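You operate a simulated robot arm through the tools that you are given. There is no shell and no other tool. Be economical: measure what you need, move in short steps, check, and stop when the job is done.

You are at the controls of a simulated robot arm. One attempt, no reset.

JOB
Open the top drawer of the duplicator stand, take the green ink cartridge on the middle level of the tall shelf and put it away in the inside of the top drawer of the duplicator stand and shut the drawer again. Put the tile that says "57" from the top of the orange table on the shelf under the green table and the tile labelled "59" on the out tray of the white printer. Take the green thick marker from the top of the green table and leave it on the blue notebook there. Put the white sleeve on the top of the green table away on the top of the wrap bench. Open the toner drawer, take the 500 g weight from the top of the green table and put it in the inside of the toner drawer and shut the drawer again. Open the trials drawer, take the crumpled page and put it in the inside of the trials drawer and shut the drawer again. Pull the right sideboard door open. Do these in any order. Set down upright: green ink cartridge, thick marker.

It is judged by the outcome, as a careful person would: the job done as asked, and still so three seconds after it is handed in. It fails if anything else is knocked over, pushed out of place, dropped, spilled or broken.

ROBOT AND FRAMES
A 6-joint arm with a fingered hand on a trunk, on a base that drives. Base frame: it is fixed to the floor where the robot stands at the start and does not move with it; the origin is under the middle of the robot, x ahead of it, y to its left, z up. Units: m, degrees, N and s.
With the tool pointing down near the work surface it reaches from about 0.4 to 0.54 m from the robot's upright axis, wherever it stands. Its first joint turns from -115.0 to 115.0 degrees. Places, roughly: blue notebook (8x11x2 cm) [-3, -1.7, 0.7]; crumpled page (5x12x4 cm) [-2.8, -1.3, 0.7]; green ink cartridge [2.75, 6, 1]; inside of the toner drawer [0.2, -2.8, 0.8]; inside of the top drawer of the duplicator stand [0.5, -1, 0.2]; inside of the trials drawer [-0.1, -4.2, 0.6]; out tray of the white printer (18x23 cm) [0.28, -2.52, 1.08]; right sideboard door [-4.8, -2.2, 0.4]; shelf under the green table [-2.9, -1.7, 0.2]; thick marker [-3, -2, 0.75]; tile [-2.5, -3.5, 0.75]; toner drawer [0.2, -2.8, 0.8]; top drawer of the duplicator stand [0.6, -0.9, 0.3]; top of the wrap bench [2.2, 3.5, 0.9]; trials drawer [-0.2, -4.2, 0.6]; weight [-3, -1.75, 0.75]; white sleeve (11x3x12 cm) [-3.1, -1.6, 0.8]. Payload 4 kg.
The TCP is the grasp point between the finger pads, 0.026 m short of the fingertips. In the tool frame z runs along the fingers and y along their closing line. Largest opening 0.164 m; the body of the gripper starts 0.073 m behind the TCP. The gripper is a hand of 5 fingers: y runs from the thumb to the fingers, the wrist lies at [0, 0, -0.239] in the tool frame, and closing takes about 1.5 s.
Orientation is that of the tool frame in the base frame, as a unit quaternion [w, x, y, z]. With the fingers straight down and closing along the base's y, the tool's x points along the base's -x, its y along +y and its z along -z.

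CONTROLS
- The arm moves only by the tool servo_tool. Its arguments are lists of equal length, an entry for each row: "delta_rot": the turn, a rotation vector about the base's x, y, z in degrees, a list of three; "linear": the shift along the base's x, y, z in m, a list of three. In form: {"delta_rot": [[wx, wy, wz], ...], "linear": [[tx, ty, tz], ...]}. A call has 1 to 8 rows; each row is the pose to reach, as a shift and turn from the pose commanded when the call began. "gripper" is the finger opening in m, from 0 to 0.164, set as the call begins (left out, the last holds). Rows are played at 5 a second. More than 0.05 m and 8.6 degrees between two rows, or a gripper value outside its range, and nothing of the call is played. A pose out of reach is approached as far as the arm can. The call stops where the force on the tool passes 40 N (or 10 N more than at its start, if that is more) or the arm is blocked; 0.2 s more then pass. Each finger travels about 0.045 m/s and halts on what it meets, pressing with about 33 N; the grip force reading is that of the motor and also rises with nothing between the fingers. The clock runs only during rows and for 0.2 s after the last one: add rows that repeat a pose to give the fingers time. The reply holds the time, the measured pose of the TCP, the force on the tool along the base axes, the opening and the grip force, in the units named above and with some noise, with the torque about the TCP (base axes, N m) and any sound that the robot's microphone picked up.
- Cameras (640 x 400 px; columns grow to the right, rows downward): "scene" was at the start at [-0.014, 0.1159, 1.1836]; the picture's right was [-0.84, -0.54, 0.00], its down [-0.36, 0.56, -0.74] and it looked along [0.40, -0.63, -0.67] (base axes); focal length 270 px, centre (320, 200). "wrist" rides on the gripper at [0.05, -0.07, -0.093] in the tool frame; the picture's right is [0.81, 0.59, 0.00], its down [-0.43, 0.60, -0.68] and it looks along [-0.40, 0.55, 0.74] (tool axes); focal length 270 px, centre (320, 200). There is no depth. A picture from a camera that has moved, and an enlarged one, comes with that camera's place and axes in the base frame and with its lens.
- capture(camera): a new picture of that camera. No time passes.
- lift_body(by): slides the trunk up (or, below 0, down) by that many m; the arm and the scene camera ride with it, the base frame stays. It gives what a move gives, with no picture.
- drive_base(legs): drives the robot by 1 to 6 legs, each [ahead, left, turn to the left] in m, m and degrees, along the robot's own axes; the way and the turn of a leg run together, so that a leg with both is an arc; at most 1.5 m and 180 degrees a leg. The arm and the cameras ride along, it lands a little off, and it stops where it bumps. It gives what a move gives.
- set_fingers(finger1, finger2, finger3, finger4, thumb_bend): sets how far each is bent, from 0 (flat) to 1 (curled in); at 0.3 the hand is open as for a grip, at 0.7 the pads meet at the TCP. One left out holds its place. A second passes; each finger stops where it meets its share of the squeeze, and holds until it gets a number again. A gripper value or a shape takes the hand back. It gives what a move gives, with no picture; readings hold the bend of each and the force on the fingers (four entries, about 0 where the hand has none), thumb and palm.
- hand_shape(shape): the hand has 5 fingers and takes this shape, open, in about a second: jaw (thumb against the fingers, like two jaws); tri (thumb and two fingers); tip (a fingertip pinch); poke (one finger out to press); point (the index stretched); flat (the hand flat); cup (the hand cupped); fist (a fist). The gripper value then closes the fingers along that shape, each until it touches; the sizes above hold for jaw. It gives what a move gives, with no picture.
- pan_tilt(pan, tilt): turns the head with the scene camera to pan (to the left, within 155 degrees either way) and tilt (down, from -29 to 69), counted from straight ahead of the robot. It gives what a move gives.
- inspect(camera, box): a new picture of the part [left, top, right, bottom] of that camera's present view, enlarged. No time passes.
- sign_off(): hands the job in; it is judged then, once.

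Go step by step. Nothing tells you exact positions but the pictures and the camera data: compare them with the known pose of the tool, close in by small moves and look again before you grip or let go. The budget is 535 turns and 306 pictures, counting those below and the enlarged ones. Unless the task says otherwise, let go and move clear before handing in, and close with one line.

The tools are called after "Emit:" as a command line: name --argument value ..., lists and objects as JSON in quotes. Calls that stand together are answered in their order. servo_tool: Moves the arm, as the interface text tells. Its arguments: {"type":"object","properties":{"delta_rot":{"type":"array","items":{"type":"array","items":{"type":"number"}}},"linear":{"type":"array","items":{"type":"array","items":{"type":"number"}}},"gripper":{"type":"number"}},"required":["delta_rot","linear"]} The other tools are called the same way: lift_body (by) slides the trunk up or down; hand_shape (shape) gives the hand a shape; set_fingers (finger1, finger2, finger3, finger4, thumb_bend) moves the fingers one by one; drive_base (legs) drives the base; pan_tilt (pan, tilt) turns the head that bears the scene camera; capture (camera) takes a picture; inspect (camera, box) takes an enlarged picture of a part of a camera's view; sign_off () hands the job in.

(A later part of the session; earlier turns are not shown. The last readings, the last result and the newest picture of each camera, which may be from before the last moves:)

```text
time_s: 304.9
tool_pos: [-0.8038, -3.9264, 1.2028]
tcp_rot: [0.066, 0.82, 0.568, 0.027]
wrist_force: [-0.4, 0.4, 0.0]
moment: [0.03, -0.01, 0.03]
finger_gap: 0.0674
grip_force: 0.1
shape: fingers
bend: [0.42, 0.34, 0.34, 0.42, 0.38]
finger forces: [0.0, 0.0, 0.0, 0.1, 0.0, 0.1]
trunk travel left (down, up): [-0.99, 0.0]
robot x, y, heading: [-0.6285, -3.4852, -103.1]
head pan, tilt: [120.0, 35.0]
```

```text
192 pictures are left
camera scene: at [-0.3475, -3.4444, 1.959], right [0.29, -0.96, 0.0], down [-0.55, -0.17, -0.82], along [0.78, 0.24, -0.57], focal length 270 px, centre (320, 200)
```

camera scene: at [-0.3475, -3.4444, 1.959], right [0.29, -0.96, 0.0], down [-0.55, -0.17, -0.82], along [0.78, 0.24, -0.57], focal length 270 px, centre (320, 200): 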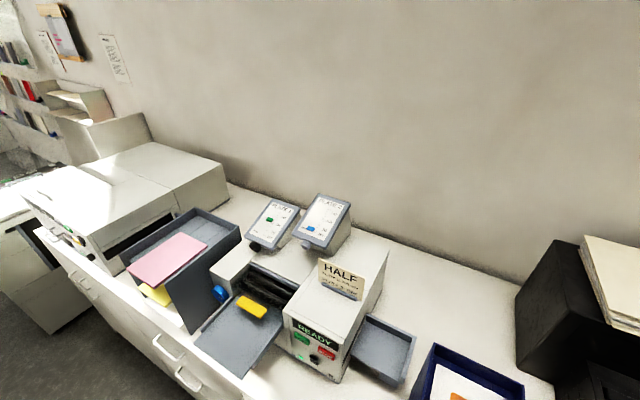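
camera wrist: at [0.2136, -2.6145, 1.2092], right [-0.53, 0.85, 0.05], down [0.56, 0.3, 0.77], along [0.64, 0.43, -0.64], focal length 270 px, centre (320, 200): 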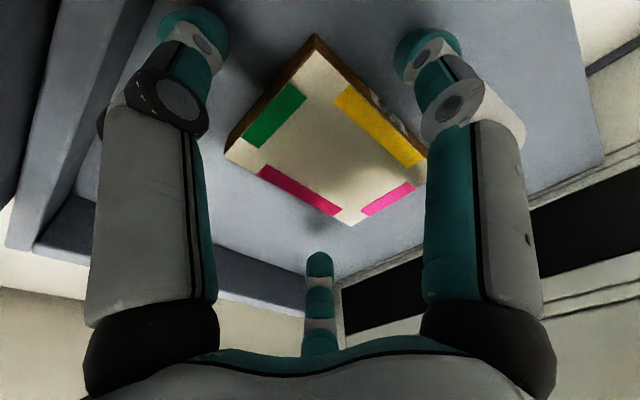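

I'll step back from the cabinets, turn toward the toner drawer (heading about 45°), and lower the trunk.

Emit:
drive_base --legs '[[0.1, -0.25, 0], [0, 0, 148]]'

Emit:
lift_body --by -0.4

Emit:
pan_tilt --pan 0 --tilt 35

Emit:
capture --camera "scene"

```text
time_s: 313.1
tool_pos: [-0.5391, -3.2219, 1.2015]
tcp_rot: [-0.01, -0.356, 0.932, 0.071]
wrist_force: [-0.2, 0.0, 0.3]
moment: [0.02, -0.01, -0.02]
finger_gap: 0.0673
grip_force: 0.1
shape: fingers
bend: [0.42, 0.34, 0.34, 0.42, 0.38]
finger forces: [0.0, 0.0, 0.0, 0.1, 0.0, 0.0]
trunk travel left (down, up): [-0.99, 0.0]
robot x, y, heading: [-0.8947, -3.5304, 49.4]
head pan, tilt: [120.0, 35.0]
```

```text
time_s: 316.9
tool_pos: [-0.5386, -3.2217, 0.8018]
tcp_rot: [-0.011, -0.356, 0.932, 0.071]
wrist_force: [-0.3, -0.5, -0.9]
moment: [0.01, -0.01, -0.01]
finger_gap: 0.0671
grip_force: 0.0
shape: fingers
bend: [0.42, 0.34, 0.34, 0.42, 0.38]
finger forces: [0.1, 0.0, 0.0, 0.0, 0.0, 0.0]
trunk travel left (down, up): [-0.59, 0.4]
robot x, y, heading: [-0.8954, -3.5271, 49.1]
head pan, tilt: [120.0, 35.0]
```

```text
time_s: 318.9
tool_pos: [-0.5379, -3.2212, 0.8019]
tcp_rot: [-0.011, -0.356, 0.932, 0.071]
wrist_force: [0.2, -0.3, 0.3]
moment: [-0.01, 0.0, 0.03]
finger_gap: 0.067
grip_force: 0.2
shape: fingers
bend: [0.42, 0.34, 0.34, 0.42, 0.38]
finger forces: [0.0, 0.0, 0.0, 0.1, 0.0, 0.0]
trunk travel left (down, up): [-0.59, 0.4]
robot x, y, heading: [-0.8959, -3.53, 49.4]
head pan, tilt: [0.0, 35.0]
```

```text
191 pictures are left
camera scene: at [-1.0185, -3.3852, 1.559], right [0.76, -0.65, 0.0], down [-0.37, -0.43, -0.82], along [0.53, 0.62, -0.57], focal length 270 px, centre (320, 200)
```

scene: 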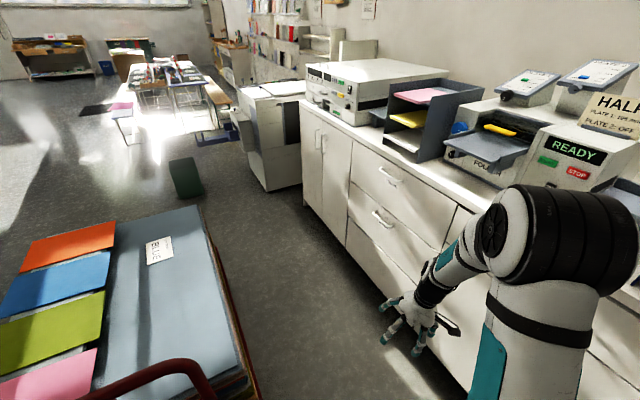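

Emit:
inspect --camera "scene" --box '[320, 120, 480, 300]'

```text
2.22 times, centred on (400, 210) of scene
camera zoom: at [-1.0185, -3.3852, 1.559], right [0.76, -0.65, 0.0], down [-0.37, -0.43, -0.82], along [0.53, 0.62, -0.57], focal length 600 px, centre (142, 178)
```

zoom: 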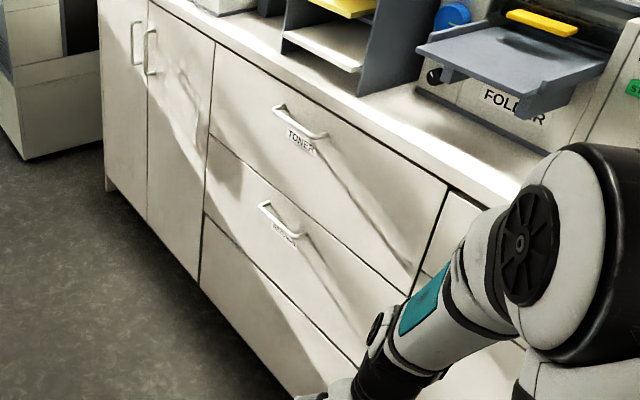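

Triangulated the toner handle at (-0.016, -2.74, 0.905). I'll set the hand horizontal, thumb up, pointing almost square to the drawer while standing to the south.

Emit:
servo_tool --delta_rot '[[-2.74, -6.58, 3.52], [-5.48, -13.15, 7.03], [-8.2, -19.7, 10.55], [-10.97, -26.3, 14.07], [-13.7, -32.9, 17.6], [-16.45, -39.45, 21.1]]' --linear '[[0.015, 0.0145, 0.009], [0.03, 0.029, 0.018], [0.045, 0.043, 0.026], [0.06, 0.058, 0.034], [0.075, 0.072, 0.043], [0.09, 0.087, 0.052]]' --gripper 0.11

Emit:
servo_tool --delta_rot '[[-2.74, -6.58, 3.52], [-5.48, -13.15, 7.03], [-8.2, -19.7, 10.55], [-10.97, -26.3, 14.07], [-13.7, -32.9, 17.6], [-16.45, -39.45, 21.1], [-16.45, -39.45, 21.1]]' --linear '[[0.015, 0.0145, 0.009], [0.03, 0.029, 0.018], [0.045, 0.043, 0.026], [0.06, 0.058, 0.034], [0.075, 0.072, 0.043], [0.088, 0.087, 0.051], [0.088, 0.087, 0.051]]'

Emit:
capture --camera "scene"

```text
time_s: 320.6
tool_pos: [-0.4187, -3.1161, 0.882]
tcp_rot: [0.306, -0.586, 0.716, -0.224]
wrist_force: [-0.1, 0.1, 0.4]
moment: [0.01, -0.02, 0.03]
finger_gap: 0.1101
grip_force: 0.1
shape: jaw
bend: [0.3, 0.3, 0.3, 0.3, 0.7]
finger forces: [0.1, 0.0, 0.0, 0.0, 0.0, 0.0]
out of reach, approached as far as the arm can: row 1, 2, 3, 4
trunk travel left (down, up): [-0.59, 0.4]
robot x, y, heading: [-0.9007, -3.5301, 49.0]
head pan, tilt: [0.0, 35.0]
stopped in row 6: the arm was blocked; the commanded pose is now the measured one
```

```text
time_s: 322.1
tool_pos: [-0.3303, -3.0299, 0.9323]
tcp_rot: [-0.477, 0.633, -0.415, 0.446]
wrist_force: [0.0, 0.4, -0.6]
moment: [-0.04, -0.01, 0.01]
finger_gap: 0.11
grip_force: 0.1
shape: jaw
bend: [0.3, 0.3, 0.3, 0.3, 0.7]
finger forces: [0.1, 0.1, 0.0, 0.1, 0.1, 0.0]
trunk travel left (down, up): [-0.59, 0.4]
robot x, y, heading: [-0.8984, -3.531, 49.0]
head pan, tilt: [0.0, 35.0]
```

```text
189 pictures are left
camera scene: at [-1.0184, -3.3853, 1.559], right [0.76, -0.65, 0.0], down [-0.37, -0.43, -0.82], along [0.54, 0.62, -0.57], focal length 270 px, centre (320, 200)
```

scene: 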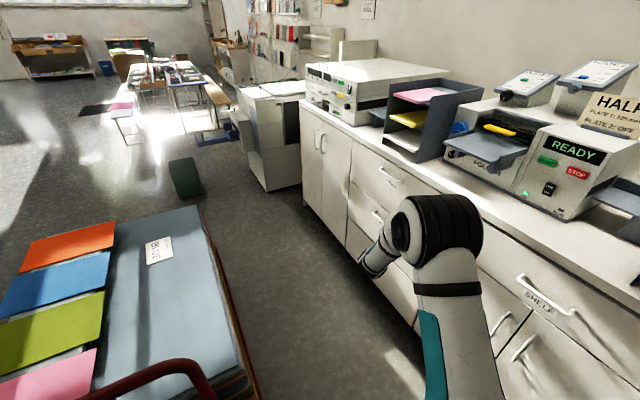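

Reached: hand horizontal, thumb up, yaw ~14°. Driving to a pre-grasp point 12 cm from the handle.

Emit:
drive_base --legs '[[0.327, 0.022, 0]]'

Emit:
lift_body --by -0.02

Emit:
capture --camera "wrist"

Emit:
capture --camera "scene"

```text
time_s: 324.3
tool_pos: [-0.1348, -2.7666, 0.9329]
tcp_rot: [-0.478, 0.633, -0.416, 0.445]
wrist_force: [0.3, 0.9, 0.1]
moment: [0.05, -0.02, -0.03]
finger_gap: 0.1101
grip_force: 0.0
shape: jaw
bend: [0.3, 0.3, 0.3, 0.3, 0.7]
finger forces: [0.1, 0.1, 0.1, 0.0, 0.0, 0.0]
trunk travel left (down, up): [-0.59, 0.4]
robot x, y, heading: [-0.7, -3.2668, 49.5]
head pan, tilt: [0.0, 35.0]
```

```text
time_s: 325.0
tool_pos: [-0.1339, -2.7669, 0.913]
tcp_rot: [-0.477, 0.633, -0.416, 0.446]
wrist_force: [-0.3, -0.5, -0.7]
moment: [0.01, 0.0, 0.02]
finger_gap: 0.1101
grip_force: 0.1
shape: jaw
bend: [0.3, 0.3, 0.3, 0.3, 0.7]
finger forces: [0.0, 0.0, 0.0, 0.1, 0.0, 0.1]
trunk travel left (down, up): [-0.57, 0.42]
robot x, y, heading: [-0.697, -3.2664, 49.3]
head pan, tilt: [0.0, 35.0]
```

```text
188 pictures are left
camera wrist: at [-0.2043, -2.824, 1.0005], right [0.15, -0.89, -0.44], down [-0.82, 0.14, -0.55], along [0.55, 0.44, -0.71], focal length 270 px, centre (320, 200)
```

wrist: 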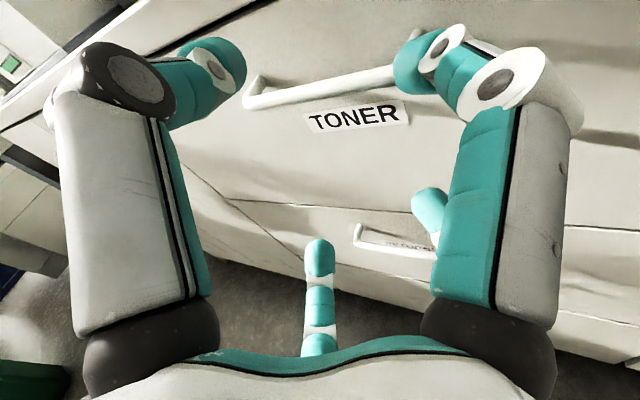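

```text
187 pictures are left
camera scene: at [-0.8217, -3.1234, 1.539], right [0.76, -0.65, 0.0], down [-0.37, -0.43, -0.82], along [0.54, 0.62, -0.57], focal length 270 px, centre (320, 200)
```

scene: 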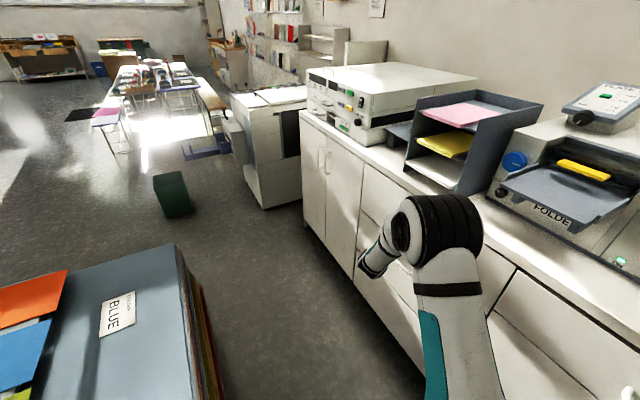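

The TONER handle is dead ahead. Driving in along the finger direction.

Emit:
drive_base --legs '[[0.08, -0.057, 0]]'

Emit:
capture --camera "wrist"

```text
time_s: 326.1
tool_pos: [-0.042, -2.7441, 0.9121]
tcp_rot: [-0.478, 0.633, -0.415, 0.446]
wrist_force: [-22.0, 1.7, 0.8]
moment: [0.0, -0.18, -0.7]
finger_gap: 0.1064
grip_force: 0.1
shape: jaw
bend: [0.36, 0.3, 0.3, 0.3, 0.7]
finger forces: [19.8, 1.8, 0.0, 0.1, 0.0, 0.1]
trunk travel left (down, up): [-0.57, 0.42]
robot x, y, heading: [-0.6053, -3.2436, 49.2]
head pan, tilt: [0.0, 35.0]
```

```text
186 pictures are left
camera wrist: at [-0.1113, -2.801, 1.001], right [0.15, -0.89, -0.44], down [-0.82, 0.13, -0.55], along [0.55, 0.44, -0.71], focal length 270 px, centre (320, 200)
```

wrist: 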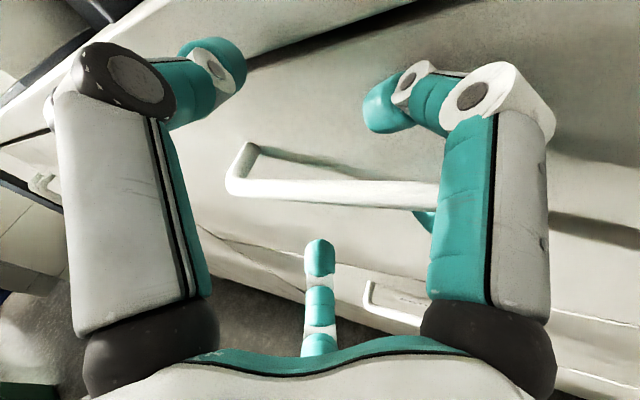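

The bar sits inside the hand. Closing.

Emit:
servo_tool --delta_rot '[[0, 0, 0], [0, 0, 0], [0, 0, 0], [0, 0, 0], [0, 0, 0], [0, 0, 0], [0, 0, 0], [0, 0, 0]]' --linear '[[0, 0, 0], [0, 0, 0], [0, 0, 0], [0, 0, 0], [0, 0, 0], [0, 0, 0], [0, 0, 0], [0, 0, 0]]' --gripper 0

Emit:
capture --camera "wrist"

```text
time_s: 327.9
tool_pos: [-0.0416, -2.7411, 0.9152]
tcp_rot: [-0.48, 0.633, -0.413, 0.444]
wrist_force: [-16.0, 12.6, 11.7]
moment: [0.69, -0.15, 1.59]
finger_gap: 0.0112
grip_force: 32.9
shape: jaw
bend: [0.85, 0.87, 0.7, 0.88, 0.69]
finger forces: [15.0, 10.7, 40.4, 43.8, 49.4, 0.1]
trunk travel left (down, up): [-0.57, 0.42]
robot x, y, heading: [-0.607, -3.2481, 49.3]
head pan, tilt: [0.0, 35.0]
```

```text
185 pictures are left
camera wrist: at [-0.1126, -2.7986, 1.0029], right [0.15, -0.89, -0.44], down [-0.82, 0.13, -0.56], along [0.55, 0.45, -0.71], focal length 270 px, centre (320, 200)
```

wrist: 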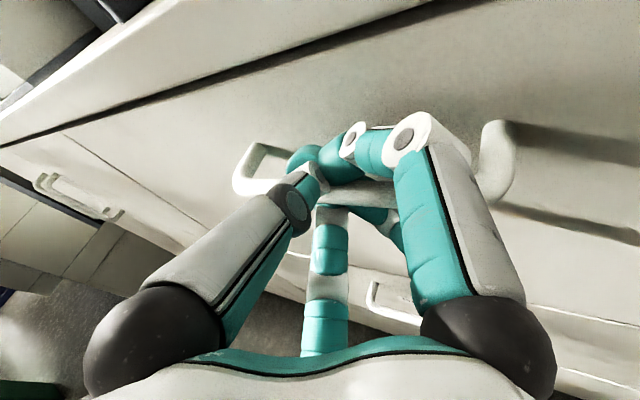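

Gripped. Pulling with the base about 8 cm first, then with the arm.

Emit:
drive_base --legs '[[-0.0356, 0.0717, 0]]'

Emit:
servo_tool --delta_rot '[[0, 0, 0], [0, 0, 0], [0, 0, 0], [0, 0, 0], [0, 0, 0]]' --linear '[[-0.024, 0.006, 0], [-0.048, 0.0122, 0], [-0.073, 0.0185, 0], [-0.097, 0.0247, 0], [-0.12, 0.031, 0]]'

Emit:
capture --camera "scene"

Emit:
capture --camera "wrist"

```text
time_s: 329.0
tool_pos: [-0.1177, -2.7239, 0.9138]
tcp_rot: [-0.478, 0.632, -0.415, 0.447]
wrist_force: [2.7, 9.1, 20.6]
moment: [0.37, -0.26, 0.22]
finger_gap: 0.0087
grip_force: 32.8
shape: jaw
bend: [0.84, 0.87, 0.7, 0.93, 0.7]
finger forces: [16.8, 9.8, 38.8, 37.7, 56.7, 0.0]
trunk travel left (down, up): [-0.57, 0.42]
robot x, y, heading: [-0.6843, -3.2249, 49.1]
head pan, tilt: [0.0, 35.0]
```

```text
time_s: 330.2
tool_pos: [-0.2404, -2.6949, 0.9137]
tcp_rot: [-0.478, 0.632, -0.416, 0.447]
wrist_force: [-4.9, -13.1, 11.3]
moment: [0.35, -0.13, -0.1]
finger_gap: 0.0089
grip_force: 33.0
shape: jaw
bend: [0.84, 0.87, 0.7, 0.93, 0.7]
finger forces: [15.4, 12.3, 42.3, 37.6, 53.7, 0.0]
trunk travel left (down, up): [-0.57, 0.42]
robot x, y, heading: [-0.6774, -3.2265, 48.7]
head pan, tilt: [0.0, 35.0]
```

```text
184 pictures are left
camera scene: at [-0.8062, -3.083, 1.5392], right [0.76, -0.65, 0.0], down [-0.37, -0.43, -0.82], along [0.54, 0.62, -0.57], focal length 270 px, centre (320, 200)
```

scene: 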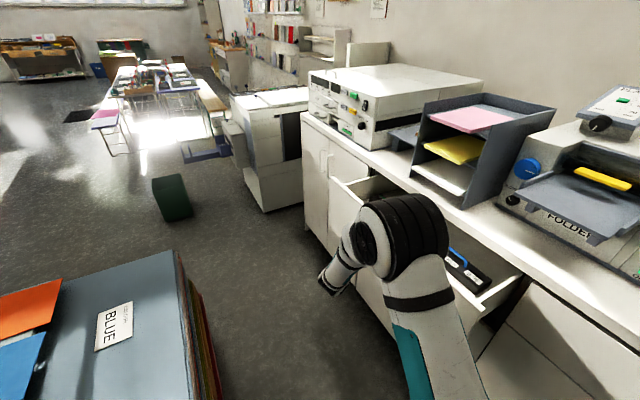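

```text
183 pictures are left
camera wrist: at [-0.3099, -2.7523, 1.0025], right [0.15, -0.89, -0.44], down [-0.82, 0.14, -0.56], along [0.55, 0.44, -0.71], focal length 270 px, centre (320, 200)
```

wrist: 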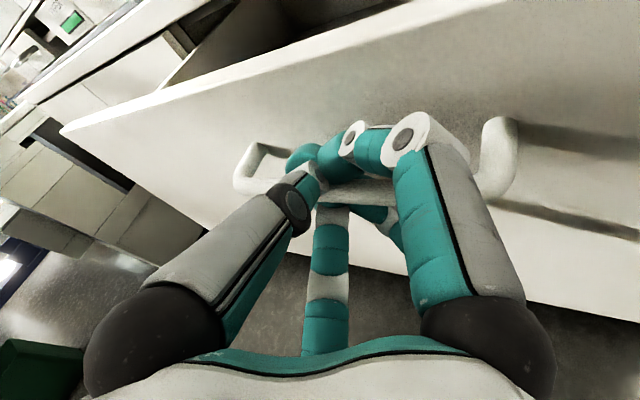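

Drawer is open about 20 cm. Releasing and withdrawing.

Emit:
servo_tool --delta_rot '[[0, 0, 0], [0, 0, 0], [0, 0, 0], [0, 0, 0], [0, 0, 0], [0, 0, 0], [0, 0, 0], [0, 0, 0]]' --linear '[[0, 0, 0], [0, 0, 0], [0, 0, 0], [0, 0, 0], [0, 0, 0], [0, 0, 0], [0, 0, 0], [0, 0, 0]]' --gripper 0.12

Emit:
servo_tool --delta_rot '[[0, 0, 0], [0, 0, 0], [0, 0, 0]]' --linear '[[-0.03, -0.007, 0.004], [-0.06, -0.015, 0.008], [-0.09, -0.022, 0.013]]'

Emit:
capture --camera "wrist"

```text
time_s: 332.0
tool_pos: [-0.2383, -2.6938, 0.9127]
tcp_rot: [-0.477, 0.633, -0.416, 0.446]
wrist_force: [-0.5, 0.1, 0.2]
moment: [0.02, -0.01, 0.0]
finger_gap: 0.12
grip_force: 0.0
shape: jaw
bend: [0.28, 0.28, 0.28, 0.28, 0.62]
finger forces: [0.0, 0.0, 0.1, 0.0, 0.0, 0.0]
trunk travel left (down, up): [-0.57, 0.42]
robot x, y, heading: [-0.6813, -3.2214, 49.1]
head pan, tilt: [0.0, 35.0]
```

```text
time_s: 332.8
tool_pos: [-0.3275, -2.7164, 0.925]
tcp_rot: [-0.478, 0.632, -0.416, 0.447]
wrist_force: [-0.8, 0.3, 0.1]
moment: [0.01, -0.03, -0.02]
finger_gap: 0.1195
grip_force: 0.1
shape: jaw
bend: [0.28, 0.28, 0.28, 0.28, 0.62]
finger forces: [0.0, 0.1, 0.0, 0.0, 0.0, 0.1]
trunk travel left (down, up): [-0.57, 0.42]
robot x, y, heading: [-0.6829, -3.2223, 49.0]
head pan, tilt: [0.0, 35.0]
```

```text
182 pictures are left
camera wrist: at [-0.3973, -2.7731, 1.0137], right [0.15, -0.89, -0.44], down [-0.82, 0.14, -0.55], along [0.55, 0.44, -0.71], focal length 270 px, centre (320, 200)
```

wrist: 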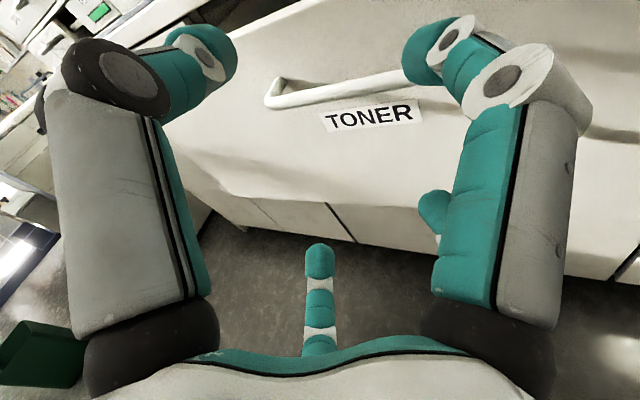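

Clear of the handle. Next, the trials drawer: moving south and squaring up to the cabinet front.

Emit:
drive_base --legs '[[-0.264, -0.23, 0], [-0.597, 0.077, 0], [0, 0, -63.3]]'

Emit:
lift_body --by -0.2

Emit:
pan_tilt --pan 0 --tilt 40

Emit:
capture --camera "scene"

```text
time_s: 340.8
tool_pos: [-0.5148, -4.0671, 0.9252]
tcp_rot: [0.17, -0.316, 0.687, -0.632]
wrist_force: [-0.2, 0.0, 0.0]
moment: [0.0, 0.01, 0.02]
finger_gap: 0.1198
grip_force: 0.1
shape: jaw
bend: [0.28, 0.28, 0.28, 0.28, 0.62]
finger forces: [0.0, 0.0, 0.1, 0.0, 0.1, 0.0]
trunk travel left (down, up): [-0.57, 0.42]
robot x, y, heading: [-1.1281, -3.9719, -14.9]
head pan, tilt: [0.0, 35.0]
```

```text
time_s: 343.0
tool_pos: [-0.5146, -4.0674, 0.725]
tcp_rot: [0.169, -0.317, 0.688, -0.631]
wrist_force: [0.1, -0.2, -0.5]
moment: [0.02, 0.01, -0.01]
finger_gap: 0.1201
grip_force: 0.1
shape: jaw
bend: [0.28, 0.28, 0.28, 0.28, 0.62]
finger forces: [0.0, 0.0, 0.0, 0.0, 0.0, 0.0]
trunk travel left (down, up): [-0.37, 0.62]
robot x, y, heading: [-1.1291, -3.9689, -14.7]
head pan, tilt: [0.0, 35.0]
```

```text
time_s: 343.6
tool_pos: [-0.5147, -4.0684, 0.7254]
tcp_rot: [0.168, -0.317, 0.688, -0.631]
wrist_force: [0.4, 0.7, 1.0]
moment: [0.01, -0.02, 0.01]
finger_gap: 0.12
grip_force: 0.0
shape: jaw
bend: [0.28, 0.28, 0.28, 0.28, 0.62]
finger forces: [0.0, 0.0, 0.1, 0.0, 0.0, 0.1]
trunk travel left (down, up): [-0.37, 0.62]
robot x, y, heading: [-1.1284, -3.9752, -14.8]
head pan, tilt: [0.0, 40.0]
```

```text
181 pictures are left
camera scene: at [-1.0553, -3.7976, 1.3315], right [-0.26, -0.97, 0.0], down [-0.62, 0.16, -0.77], along [0.74, -0.2, -0.64], focal length 270 px, centre (320, 200)
```

scene: 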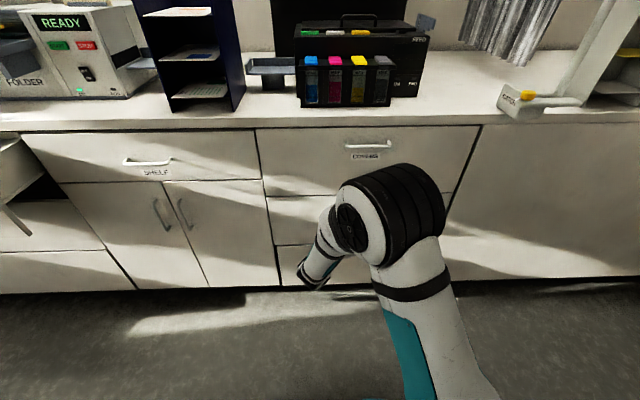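

Emit:
capture --camera "wrist"

Emit:
inspect --camera "scene" --box '[250, 120, 500, 300]'

```text
180 pictures are left
camera wrist: at [-0.5959, -4.0313, 0.8136], right [-0.73, -0.52, -0.44], down [-0.24, 0.8, -0.55], along [0.64, -0.3, -0.71], focal length 270 px, centre (320, 200)
```

wrist: 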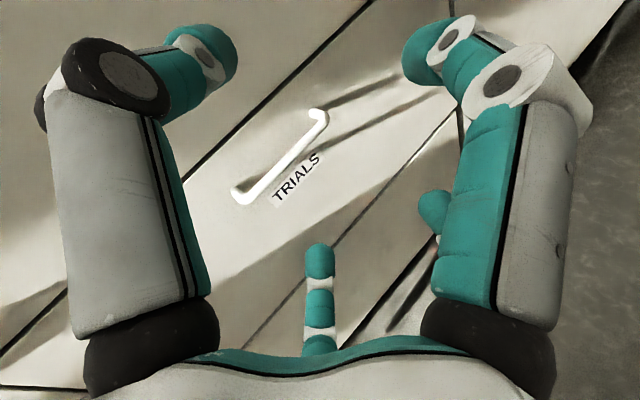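

```text
2.22 times, centred on (375, 210) of scene
camera zoom: at [-1.0553, -3.7976, 1.3315], right [-0.26, -0.97, 0.0], down [-0.62, 0.16, -0.77], along [0.74, -0.2, -0.64], focal length 600 px, centre (198, 178)
```

zoom: 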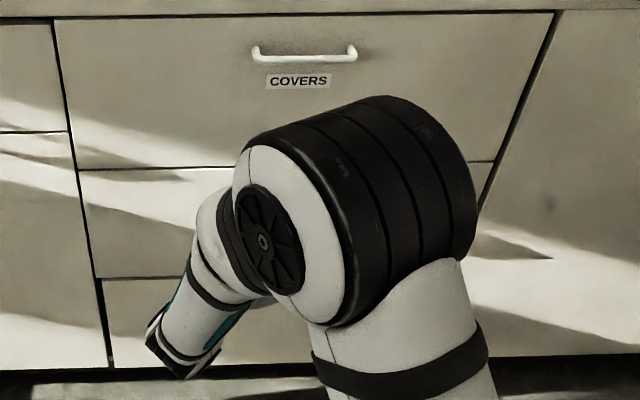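

TRIALS handle triangulates to (-0.325, -4.153, 0.62). I'll turn the hand square to the drawer at a pre-grasp point.

Emit:
lift_body --by -0.085

Emit:
servo_tool --delta_rot '[[0, 0, 7.2], [0, 0, 14.4], [0, 0, 21.6], [0, 0, 28.8], [0, 0, 35]]' --linear '[[0.012, -0.01, 0], [0.025, -0.02, 0], [0.037, -0.03, 0], [0.05, -0.04, 0], [0.06, -0.05, 0]]'

Emit:
capture --camera "wrist"

```text
time_s: 344.9
tool_pos: [-0.5145, -4.0684, 0.6406]
tcp_rot: [0.169, -0.316, 0.688, -0.631]
wrist_force: [1.0, -0.9, 0.1]
moment: [0.0, 0.0, -0.01]
finger_gap: 0.12
grip_force: 0.0
shape: jaw
bend: [0.28, 0.28, 0.28, 0.28, 0.62]
finger forces: [0.1, 0.1, 0.0, 0.0, 0.0, 0.0]
trunk travel left (down, up): [-0.285, 0.705]
robot x, y, heading: [-1.1265, -3.972, -14.6]
head pan, tilt: [0.0, 40.0]
```

```text
time_s: 346.1
tool_pos: [-0.4583, -4.1002, 0.6435]
tcp_rot: [0.331, -0.491, 0.577, -0.563]
wrist_force: [0.6, 0.7, 0.7]
moment: [0.0, 0.01, 0.04]
finger_gap: 0.12
grip_force: 0.1
shape: jaw
bend: [0.28, 0.28, 0.28, 0.28, 0.62]
finger forces: [0.0, 0.0, 0.0, 0.0, 0.0, 0.0]
out of reach, approached as far as the arm can: row 5
trunk travel left (down, up): [-0.285, 0.705]
robot x, y, heading: [-1.1283, -3.9706, -14.7]
head pan, tilt: [0.0, 40.0]
```

```text
178 pictures are left
camera wrist: at [-0.5467, -4.1086, 0.7308], right [-0.36, -0.83, -0.44], down [-0.62, 0.56, -0.55], along [0.7, 0.07, -0.71], focal length 270 px, centre (320, 200)
```

wrist: 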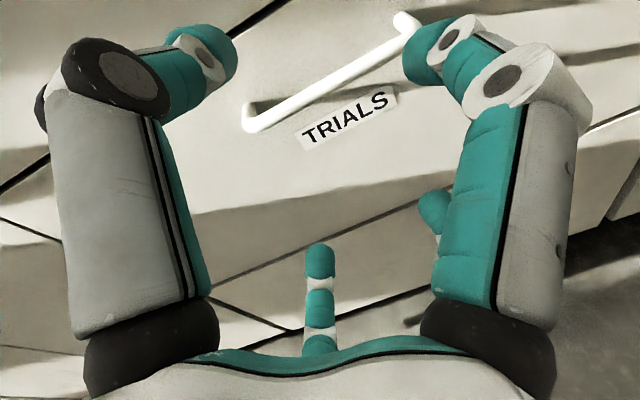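

Handle is on the hand's line. Driving in ~11.5 cm.

Emit:
drive_base --legs '[[0.118, -0.018, 0]]'

Emit:
capture --camera "wrist"

```text
time_s: 347.3
tool_pos: [-0.3599, -4.1414, 0.641]
tcp_rot: [0.331, -0.492, 0.578, -0.561]
wrist_force: [-8.1, 0.8, 1.4]
moment: [-0.03, -0.66, 0.07]
finger_gap: 0.1199
grip_force: 0.1
shape: jaw
bend: [0.28, 0.28, 0.28, 0.28, 0.63]
finger forces: [0.1, 0.0, 0.0, 0.5, 8.5, 0.0]
trunk travel left (down, up): [-0.285, 0.705]
robot x, y, heading: [-1.0282, -4.015, -14.6]
head pan, tilt: [0.0, 40.0]
stopped in leg 1: the force on the tool passed its limit at 63 N (the readings are from after the stop); the commanded pose is now the measured one
```

```text
177 pictures are left
camera wrist: at [-0.4483, -4.1517, 0.7292], right [-0.36, -0.83, -0.43], down [-0.62, 0.56, -0.55], along [0.7, 0.07, -0.71], focal length 270 px, centre (320, 200)
```

wrist: 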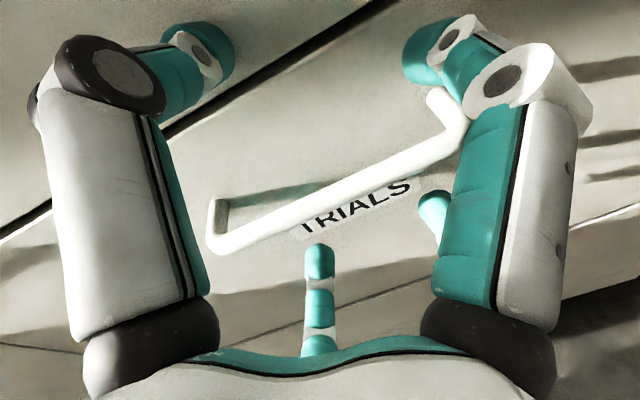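

Thumb touched the panel; the bar is inside the hand. Closing.

Emit:
servo_tool --delta_rot '[[0, 0, 0], [0, 0, 0], [0, 0, 0], [0, 0, 0], [0, 0, 0], [0, 0, 0], [0, 0, 0], [0, 0, 0]]' --linear '[[0, 0, -0.005], [0, 0, -0.01], [0, 0, -0.01], [0, 0, -0.01], [0, 0, -0.01], [0, 0, -0.01], [0, 0, -0.01], [0, 0, -0.01]]' --gripper 0

Emit:
capture --camera "wrist"

```text
time_s: 349.1
tool_pos: [-0.3594, -4.1446, 0.6295]
tcp_rot: [0.328, -0.491, 0.58, -0.561]
wrist_force: [1.6, -9.4, 0.0]
moment: [0.46, -0.01, -0.16]
finger_gap: 0.0321
grip_force: 33.1
shape: jaw
bend: [0.7, 0.7, 0.7, 0.88, 0.62]
finger forces: [23.9, 40.9, 52.3, 19.4, 0.0, 0.0]
trunk travel left (down, up): [-0.285, 0.705]
robot x, y, heading: [-1.0301, -4.0178, -14.9]
head pan, tilt: [0.0, 40.0]
```

```text
176 pictures are left
camera wrist: at [-0.4476, -4.1529, 0.7174], right [-0.36, -0.82, -0.43], down [-0.62, 0.56, -0.55], along [0.7, 0.07, -0.71], focal length 270 px, centre (320, 200)
```

wrist: 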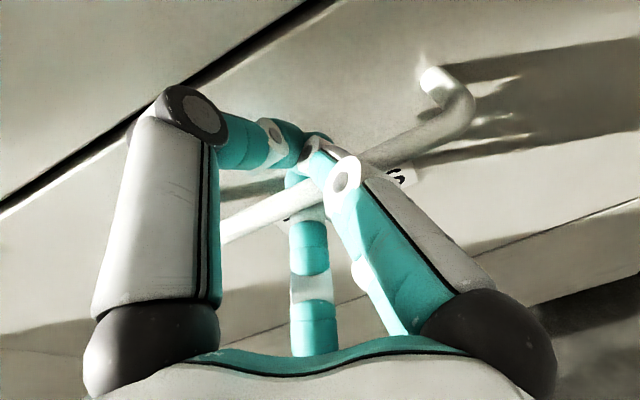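

Gripped. Backing straight to pull the drawer.

Emit:
drive_base --legs '[[-0.23, 0, 0]]'

Emit:
capture --camera "scene"

```text
time_s: 350.6
tool_pos: [-0.5258, -4.1056, 0.6298]
tcp_rot: [0.325, -0.487, 0.584, -0.563]
wrist_force: [-0.6, -4.0, 1.0]
moment: [0.41, 0.04, 0.05]
finger_gap: 0.0312
grip_force: 33.4
shape: jaw
bend: [0.7, 0.7, 0.7, 0.87, 0.62]
finger forces: [33.0, 43.0, 56.9, 17.9, 0.2, 0.0]
trunk travel left (down, up): [-0.285, 0.705]
robot x, y, heading: [-1.1882, -3.9744, -14.7]
head pan, tilt: [0.0, 40.0]
stopped in leg 1: the force on the tool passed its limit at 41 N (the readings are from after the stop); the commanded pose is now the measured one
```

```text
175 pictures are left
camera scene: at [-1.1182, -3.8, 1.2466], right [-0.26, -0.97, 0.0], down [-0.62, 0.17, -0.77], along [0.74, -0.2, -0.64], focal length 270 px, centre (320, 200)
```

scene: 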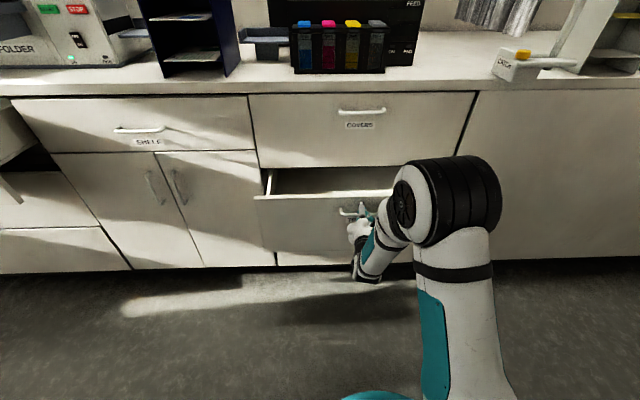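

Open about 17 cm. Pulling a little more.

Emit:
drive_base --legs '[[-0.06, 0, 0]]'

Emit:
capture --camera "scene"

```text
time_s: 351.6
tool_pos: [-0.5833, -4.0918, 0.6303]
tcp_rot: [0.326, -0.487, 0.583, -0.563]
wrist_force: [-4.8, -21.9, 1.0]
moment: [0.47, -0.01, -0.07]
finger_gap: 0.0312
grip_force: 33.3
shape: jaw
bend: [0.7, 0.7, 0.7, 0.87, 0.62]
finger forces: [33.1, 45.0, 56.1, 17.9, 0.1, 0.0]
trunk travel left (down, up): [-0.285, 0.705]
robot x, y, heading: [-1.2464, -3.9572, -14.7]
head pan, tilt: [0.0, 40.0]
```

```text
174 pictures are left
camera scene: at [-1.1754, -3.7861, 1.2467], right [-0.26, -0.97, 0.0], down [-0.62, 0.17, -0.77], along [0.74, -0.2, -0.64], focal length 270 px, centre (320, 200)
```

scene: 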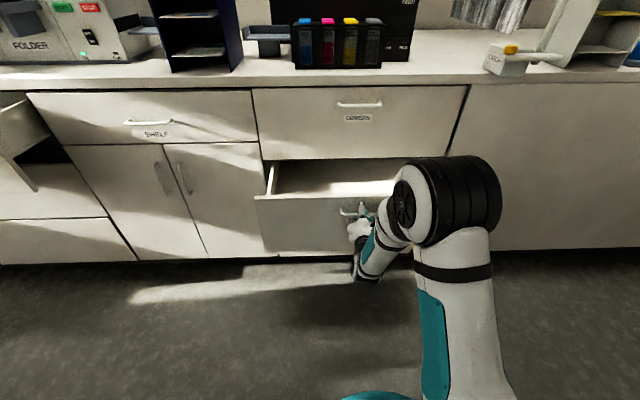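

Trials drawer is open ~23 cm. Releasing and withdrawing.

Emit:
servo_tool --delta_rot '[[0, 0, 0], [0, 0, 0], [0, 0, 0], [0, 0, 0], [0, 0, 0], [0, 0, 0], [0, 0, 0], [0, 0, 0]]' --linear '[[0, 0, 0], [0, 0, 0], [0, 0, 0], [0, 0, 0], [0, 0, 0], [0, 0, 0], [0, 0, 0], [0, 0, 0]]' --gripper 0.12

Emit:
drive_base --legs '[[-0.12, 0.03, 0]]'

Emit:
lift_body --by 0.35

Emit:
capture --camera "scene"

```text
time_s: 353.4
tool_pos: [-0.5819, -4.0903, 0.6304]
tcp_rot: [0.326, -0.485, 0.583, -0.564]
wrist_force: [-0.5, -2.7, 6.3]
moment: [0.44, -0.26, -0.07]
finger_gap: 0.1196
grip_force: 0.1
shape: jaw
bend: [0.28, 0.28, 0.28, 0.3, 0.62]
finger forces: [0.1, 0.0, 0.0, 7.2, 0.0, 0.0]
trunk travel left (down, up): [-0.285, 0.705]
robot x, y, heading: [-1.2495, -3.9574, -14.8]
head pan, tilt: [0.0, 40.0]
```

```text
time_s: 354.6
tool_pos: [-0.6917, -4.0325, 0.6291]
tcp_rot: [0.325, -0.485, 0.585, -0.563]
wrist_force: [-0.7, 0.0, 0.0]
moment: [-0.01, -0.02, -0.01]
finger_gap: 0.1204
grip_force: 0.1
shape: jaw
bend: [0.28, 0.28, 0.28, 0.28, 0.62]
finger forces: [0.0, 0.0, 0.0, 0.0, 0.1, 0.0]
trunk travel left (down, up): [-0.285, 0.705]
robot x, y, heading: [-1.357, -3.8949, -15.0]
head pan, tilt: [0.0, 40.0]
```

```text
time_s: 358.0
tool_pos: [-0.6926, -4.0323, 0.9796]
tcp_rot: [0.325, -0.486, 0.584, -0.563]
wrist_force: [0.1, 0.0, -0.3]
moment: [0.0, 0.01, 0.0]
finger_gap: 0.1201
grip_force: 0.1
shape: jaw
bend: [0.28, 0.28, 0.28, 0.28, 0.62]
finger forces: [0.0, 0.0, 0.0, 0.0, 0.0, 0.1]
trunk travel left (down, up): [-0.635, 0.355]
robot x, y, heading: [-1.357, -3.8993, -15.1]
head pan, tilt: [0.0, 40.0]
```

```text
173 pictures are left
camera scene: at [-1.2833, -3.7255, 1.5964], right [-0.26, -0.97, 0.0], down [-0.62, 0.17, -0.77], along [0.74, -0.2, -0.64], focal length 270 px, centre (320, 200)
```

scene: 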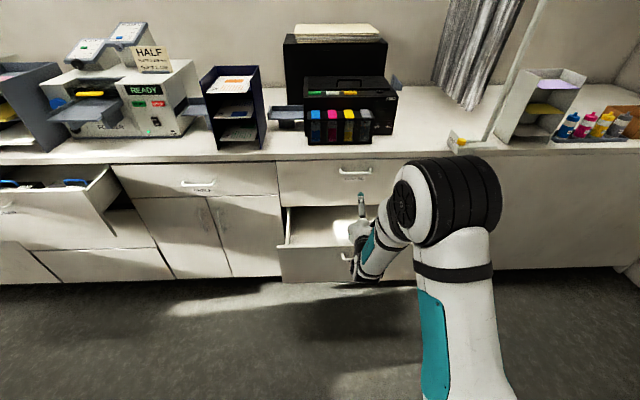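

Both drawers are open. I'm checking the route south of the orange table to reach tile 57 from the west.

Emit:
pan_tilt --pan -110 --tilt 30

Emit:
capture --camera "scene"

Emit:
pan_tilt --pan -150 --tilt 35

Emit:
capture --camera "scene"

```text
time_s: 359.9
tool_pos: [-0.692, -4.0328, 0.9791]
tcp_rot: [0.325, -0.486, 0.584, -0.563]
wrist_force: [1.3, -0.5, 0.2]
moment: [0.01, -0.02, 0.0]
finger_gap: 0.1201
grip_force: 0.1
shape: jaw
bend: [0.28, 0.28, 0.28, 0.28, 0.62]
finger forces: [0.0, 0.1, 0.0, 0.0, 0.0, 0.1]
trunk travel left (down, up): [-0.635, 0.355]
robot x, y, heading: [-1.3573, -3.8998, -15.1]
head pan, tilt: [-110.0, 30.0]
```

```text
172 pictures are left
camera scene: at [-1.4174, -3.7776, 1.6118], right [-0.82, 0.57, 0.0], down [0.29, 0.41, -0.87], along [-0.5, -0.71, -0.5], focal length 270 px, centre (320, 200)
```

scene: 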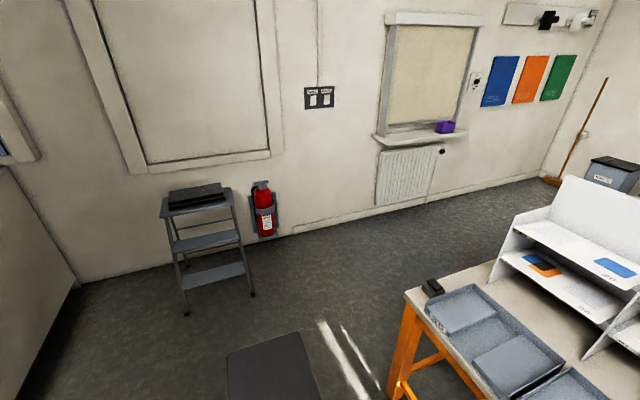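

```text
time_s: 361.0
tool_pos: [-0.6915, -4.0321, 0.9794]
tcp_rot: [0.325, -0.485, 0.584, -0.563]
wrist_force: [-0.2, -0.7, 0.8]
moment: [0.0, 0.03, -0.01]
finger_gap: 0.1199
grip_force: 0.0
shape: jaw
bend: [0.28, 0.28, 0.28, 0.28, 0.62]
finger forces: [0.0, 0.0, 0.0, 0.1, 0.0, 0.1]
trunk travel left (down, up): [-0.635, 0.355]
robot x, y, heading: [-1.3601, -3.8984, -15.1]
head pan, tilt: [-150.0, 35.0]
```

```text
171 pictures are left
camera scene: at [-1.4506, -3.7263, 1.604], right [-0.26, 0.97, 0.0], down [0.55, 0.15, -0.82], along [-0.79, -0.21, -0.57], focal length 270 px, centre (320, 200)
```

scene: 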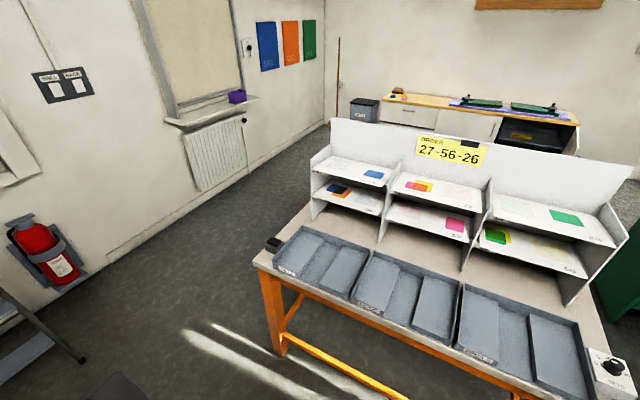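

The southern passage is 1.6 m wide. Taking it round to the orange table's west side.

Emit:
drive_base --legs '[[0, 0, 15.1], [0, -0.82, 0], [-1.5, 0, 0], [-0.75, 0, 0], [0, 0.9, 0]]'

Emit:
pan_tilt --pan 0 --tilt 35

Emit:
capture --camera "scene"

```text
time_s: 381.2
tool_pos: [-2.9147, -3.7766, 0.9789]
tcp_rot: [-0.397, 0.558, -0.515, 0.516]
wrist_force: [0.2, -0.5, 0.4]
moment: [-0.01, 0.03, 0.0]
finger_gap: 0.1199
grip_force: 0.1
shape: jaw
bend: [0.28, 0.28, 0.28, 0.28, 0.62]
finger forces: [0.1, 0.1, 0.1, 0.1, 0.1, 0.0]
trunk travel left (down, up): [-0.635, 0.355]
robot x, y, heading: [-3.5896, -3.8211, -0.1]
head pan, tilt: [-150.0, 35.0]
```

```text
time_s: 383.6
tool_pos: [-2.915, -3.7772, 0.979]
tcp_rot: [-0.396, 0.558, -0.516, 0.516]
wrist_force: [0.4, 0.0, -0.1]
moment: [-0.01, 0.01, 0.0]
finger_gap: 0.12
grip_force: 0.0
shape: jaw
bend: [0.28, 0.28, 0.28, 0.28, 0.62]
finger forces: [0.0, 0.0, 0.0, 0.0, 0.0, 0.0]
trunk travel left (down, up): [-0.635, 0.355]
robot x, y, heading: [-3.59, -3.8239, -0.2]
head pan, tilt: [0.0, 35.0]
```

```text
170 pictures are left
camera scene: at [-3.5625, -3.6348, 1.604], right [0.0, -1.0, 0.0], down [-0.57, 0.0, -0.82], along [0.82, 0.0, -0.57], focal length 270 px, centre (320, 200)
```

scene: 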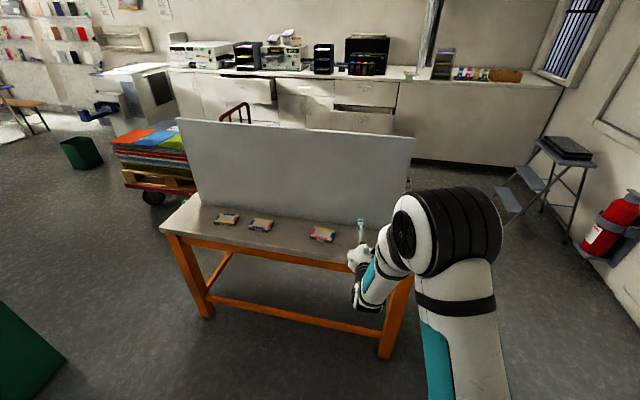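

Tiles 26, 57, 27 remain. I'll back off for room, then return the hand to fingers-down by retracing the earlier rotations.

Emit:
drive_base --legs '[[-0.2, 0, 0]]'

Emit:
servo_tool --delta_rot '[[0, 0, -7], [0, 0, -14], [0, 0, -21], [0, 0, -28], [0, 0, -35]]' --linear '[[-0.012, 0.0, 0], [-0.025, 0.0, 0], [-0.037, 0, 0], [-0.05, 0, 0], [-0.06, 0, 0]]'

Emit:
servo_tool --delta_rot '[[6.77, 2.22, -3.52], [13.5, 4.43, -7.03], [20.3, 6.65, -10.55], [27.1, 8.87, -14.07], [33.8, 11.1, -17.6], [40.6, 13.3, -21.1], [47.4, 15.5, -24.6]]' --linear '[[-0.015, -0.005, -0.005], [-0.03, -0.01, -0.01], [-0.045, -0.015, -0.015], [-0.06, -0.02, -0.02], [-0.075, -0.025, -0.025], [-0.09, -0.03, -0.03], [-0.1, -0.035, -0.035]]'

```text
time_s: 385.2
tool_pos: [-3.115, -3.7776, 0.9792]
tcp_rot: [-0.396, 0.557, -0.516, 0.517]
wrist_force: [0.1, -0.4, -0.2]
moment: [0.04, 0.02, -0.01]
finger_gap: 0.12
grip_force: 0.1
shape: jaw
bend: [0.28, 0.28, 0.28, 0.28, 0.62]
finger forces: [0.0, 0.1, 0.1, 0.0, 0.0, 0.1]
trunk travel left (down, up): [-0.635, 0.355]
robot x, y, heading: [-3.7888, -3.8178, 0.0]
head pan, tilt: [0.0, 35.0]
```

```text
time_s: 386.4
tool_pos: [-3.1751, -3.7764, 0.9799]
tcp_rot: [0.223, -0.376, 0.659, -0.612]
wrist_force: [0.4, 0.6, -0.2]
moment: [0.03, 0.02, 0.0]
finger_gap: 0.1202
grip_force: 0.1
shape: jaw
bend: [0.28, 0.28, 0.28, 0.28, 0.62]
finger forces: [0.0, 0.0, 0.0, 0.1, 0.1, 0.1]
trunk travel left (down, up): [-0.635, 0.355]
robot x, y, heading: [-3.7883, -3.823, 0.2]
head pan, tilt: [0.0, 35.0]
```

```text
time_s: 388.0
tool_pos: [-3.275, -3.8114, 0.9437]
tcp_rot: [0.135, -0.187, 0.933, -0.276]
wrist_force: [0.1, 0.3, 0.0]
moment: [0.01, -0.02, -0.02]
finger_gap: 0.1199
grip_force: 0.1
shape: jaw
bend: [0.28, 0.28, 0.28, 0.28, 0.62]
finger forces: [0.0, 0.0, 0.1, 0.2, 0.0, 0.1]
trunk travel left (down, up): [-0.635, 0.355]
robot x, y, heading: [-3.7912, -3.8223, -0.2]
head pan, tilt: [0.0, 35.0]
```

Exact so far. Finishing the rotation to fingers-down.

Emit:
servo_tool --delta_rot '[[5.6, 2.27, -4.95], [11.2, 4.53, -9.9], [16.8, 6.8, -14.85], [22.4, 9.07, -19.8], [28, 11.3, -24.75], [33.6, 13.6, -29.7], [33.6, 13.6, -29.7]]' --linear '[[-0.01, -0.015, -0.015], [-0.02, -0.03, -0.03], [-0.03, -0.045, -0.045], [-0.04, -0.06, -0.06], [-0.05, -0.075, -0.08], [-0.06, -0.09, -0.1], [-0.06, -0.09, -0.1]]'

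Emit:
capture --camera "scene"

```text
time_s: 389.6
tool_pos: [-3.3335, -3.9047, 0.8442]
tcp_rot: [-0.001, 0.07, 0.998, 0.002]
wrist_force: [0.3, 0.5, 0.6]
moment: [-0.01, 0.0, 0.0]
finger_gap: 0.1202
grip_force: 0.0
shape: jaw
bend: [0.28, 0.28, 0.28, 0.28, 0.62]
finger forces: [0.1, 0.1, 0.1, 0.0, 0.0, 0.0]
trunk travel left (down, up): [-0.635, 0.355]
robot x, y, heading: [-3.7914, -3.8237, 0.0]
head pan, tilt: [0.0, 35.0]
```

```text
169 pictures are left
camera scene: at [-3.7626, -3.6348, 1.604], right [0.0, -1.0, 0.0], down [-0.57, 0.0, -0.82], along [0.82, 0.0, -0.57], focal length 270 px, centre (320, 200)
```

scene: 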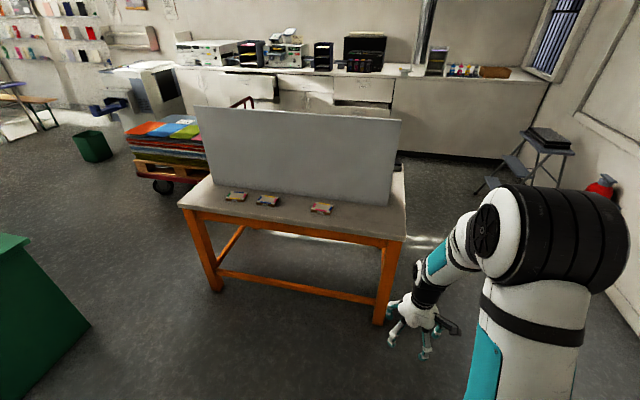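

Perfectly vertical now. Driving toward tile 57.

Emit:
drive_base --legs '[[0, 0.52, 0], [0.55, 0, 0]]'

Emit:
capture --camera "scene"

Emit:
inspect --camera "scene" --box '[220, 180, 460, 300]'

```text
time_s: 395.4
tool_pos: [-2.7762, -3.385, 0.8451]
tcp_rot: [0.0, 0.07, 0.998, 0.002]
wrist_force: [0.3, 0.0, 0.7]
moment: [0.0, 0.02, 0.0]
finger_gap: 0.1202
grip_force: 0.0
shape: jaw
bend: [0.28, 0.28, 0.28, 0.28, 0.62]
finger forces: [0.0, 0.0, 0.0, 0.0, 0.0, 0.0]
trunk travel left (down, up): [-0.635, 0.355]
robot x, y, heading: [-3.2326, -3.3008, -0.1]
head pan, tilt: [0.0, 35.0]
```

```text
168 pictures are left
camera scene: at [-3.2038, -3.1155, 1.604], right [0.0, -1.0, 0.0], down [-0.57, 0.0, -0.82], along [0.82, 0.0, -0.57], focal length 270 px, centre (320, 200)
```

scene: 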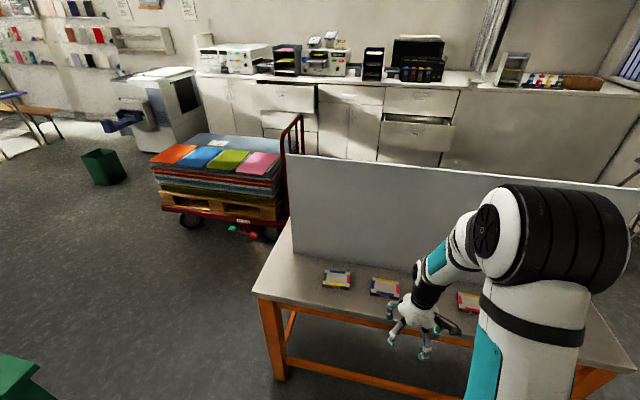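

```text
2.67 times, centred on (340, 240) of scene
camera zoom: at [-3.2038, -3.1155, 1.604], right [0.0, -1.0, 0.0], down [-0.57, 0.0, -0.82], along [0.82, 0.0, -0.57], focal length 720 px, centre (267, 93)
```

zoom: 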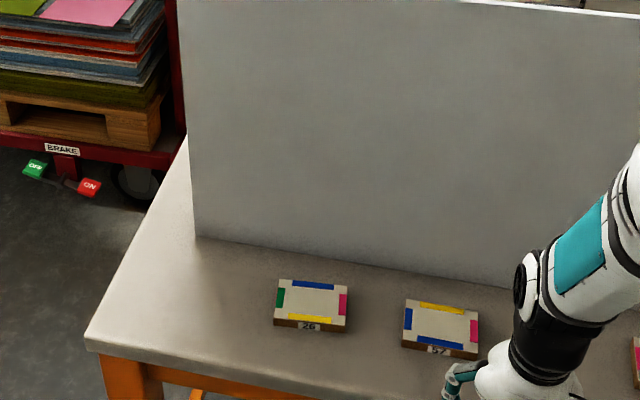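

Tile 57 is centred at (-2.571, -3.358), turned 8.5°, matching the hand. Moving over it.

Emit:
drive_base --legs '[[0.203, 0.027, 0]]'

Emit:
hand_shape --shape "jaw"

Emit:
capture --camera "wrist"

```text
time_s: 397.0
tool_pos: [-2.5747, -3.3584, 0.8432]
tcp_rot: [0.0, 0.071, 0.998, 0.001]
wrist_force: [0.8, -0.3, 1.1]
moment: [0.02, 0.01, -0.03]
finger_gap: 0.1204
grip_force: 0.1
shape: jaw
bend: [0.28, 0.28, 0.28, 0.28, 0.62]
finger forces: [0.0, 0.1, 0.0, 0.1, 0.1, 0.0]
trunk travel left (down, up): [-0.635, 0.355]
robot x, y, heading: [-3.033, -3.2777, -0.0]
head pan, tilt: [0.0, 35.0]
```

```text
time_s: 397.9
tool_pos: [-2.5754, -3.3593, 0.8439]
tcp_rot: [0.001, 0.07, 0.998, 0.002]
wrist_force: [-0.4, 0.3, -0.2]
moment: [-0.02, -0.01, 0.02]
finger_gap: 0.1638
grip_force: 0.1
shape: jaw
bend: [0.3, 0.3, 0.3, 0.31, 0.3]
finger forces: [0.1, 0.0, 0.0, 0.9, 0.1, 0.1]
trunk travel left (down, up): [-0.635, 0.355]
robot x, y, heading: [-3.0343, -3.2747, -0.2]
head pan, tilt: [0.0, 35.0]
```

```text
166 pictures are left
camera wrist: at [-2.6349, -3.4222, 0.9358], right [-0.72, 0.7, 0.0], down [0.51, 0.53, 0.68], along [0.47, 0.49, -0.73], focal length 270 px, centre (320, 200)
```

wrist: 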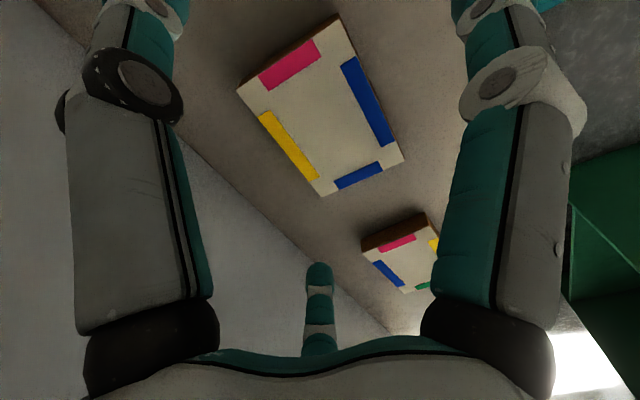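

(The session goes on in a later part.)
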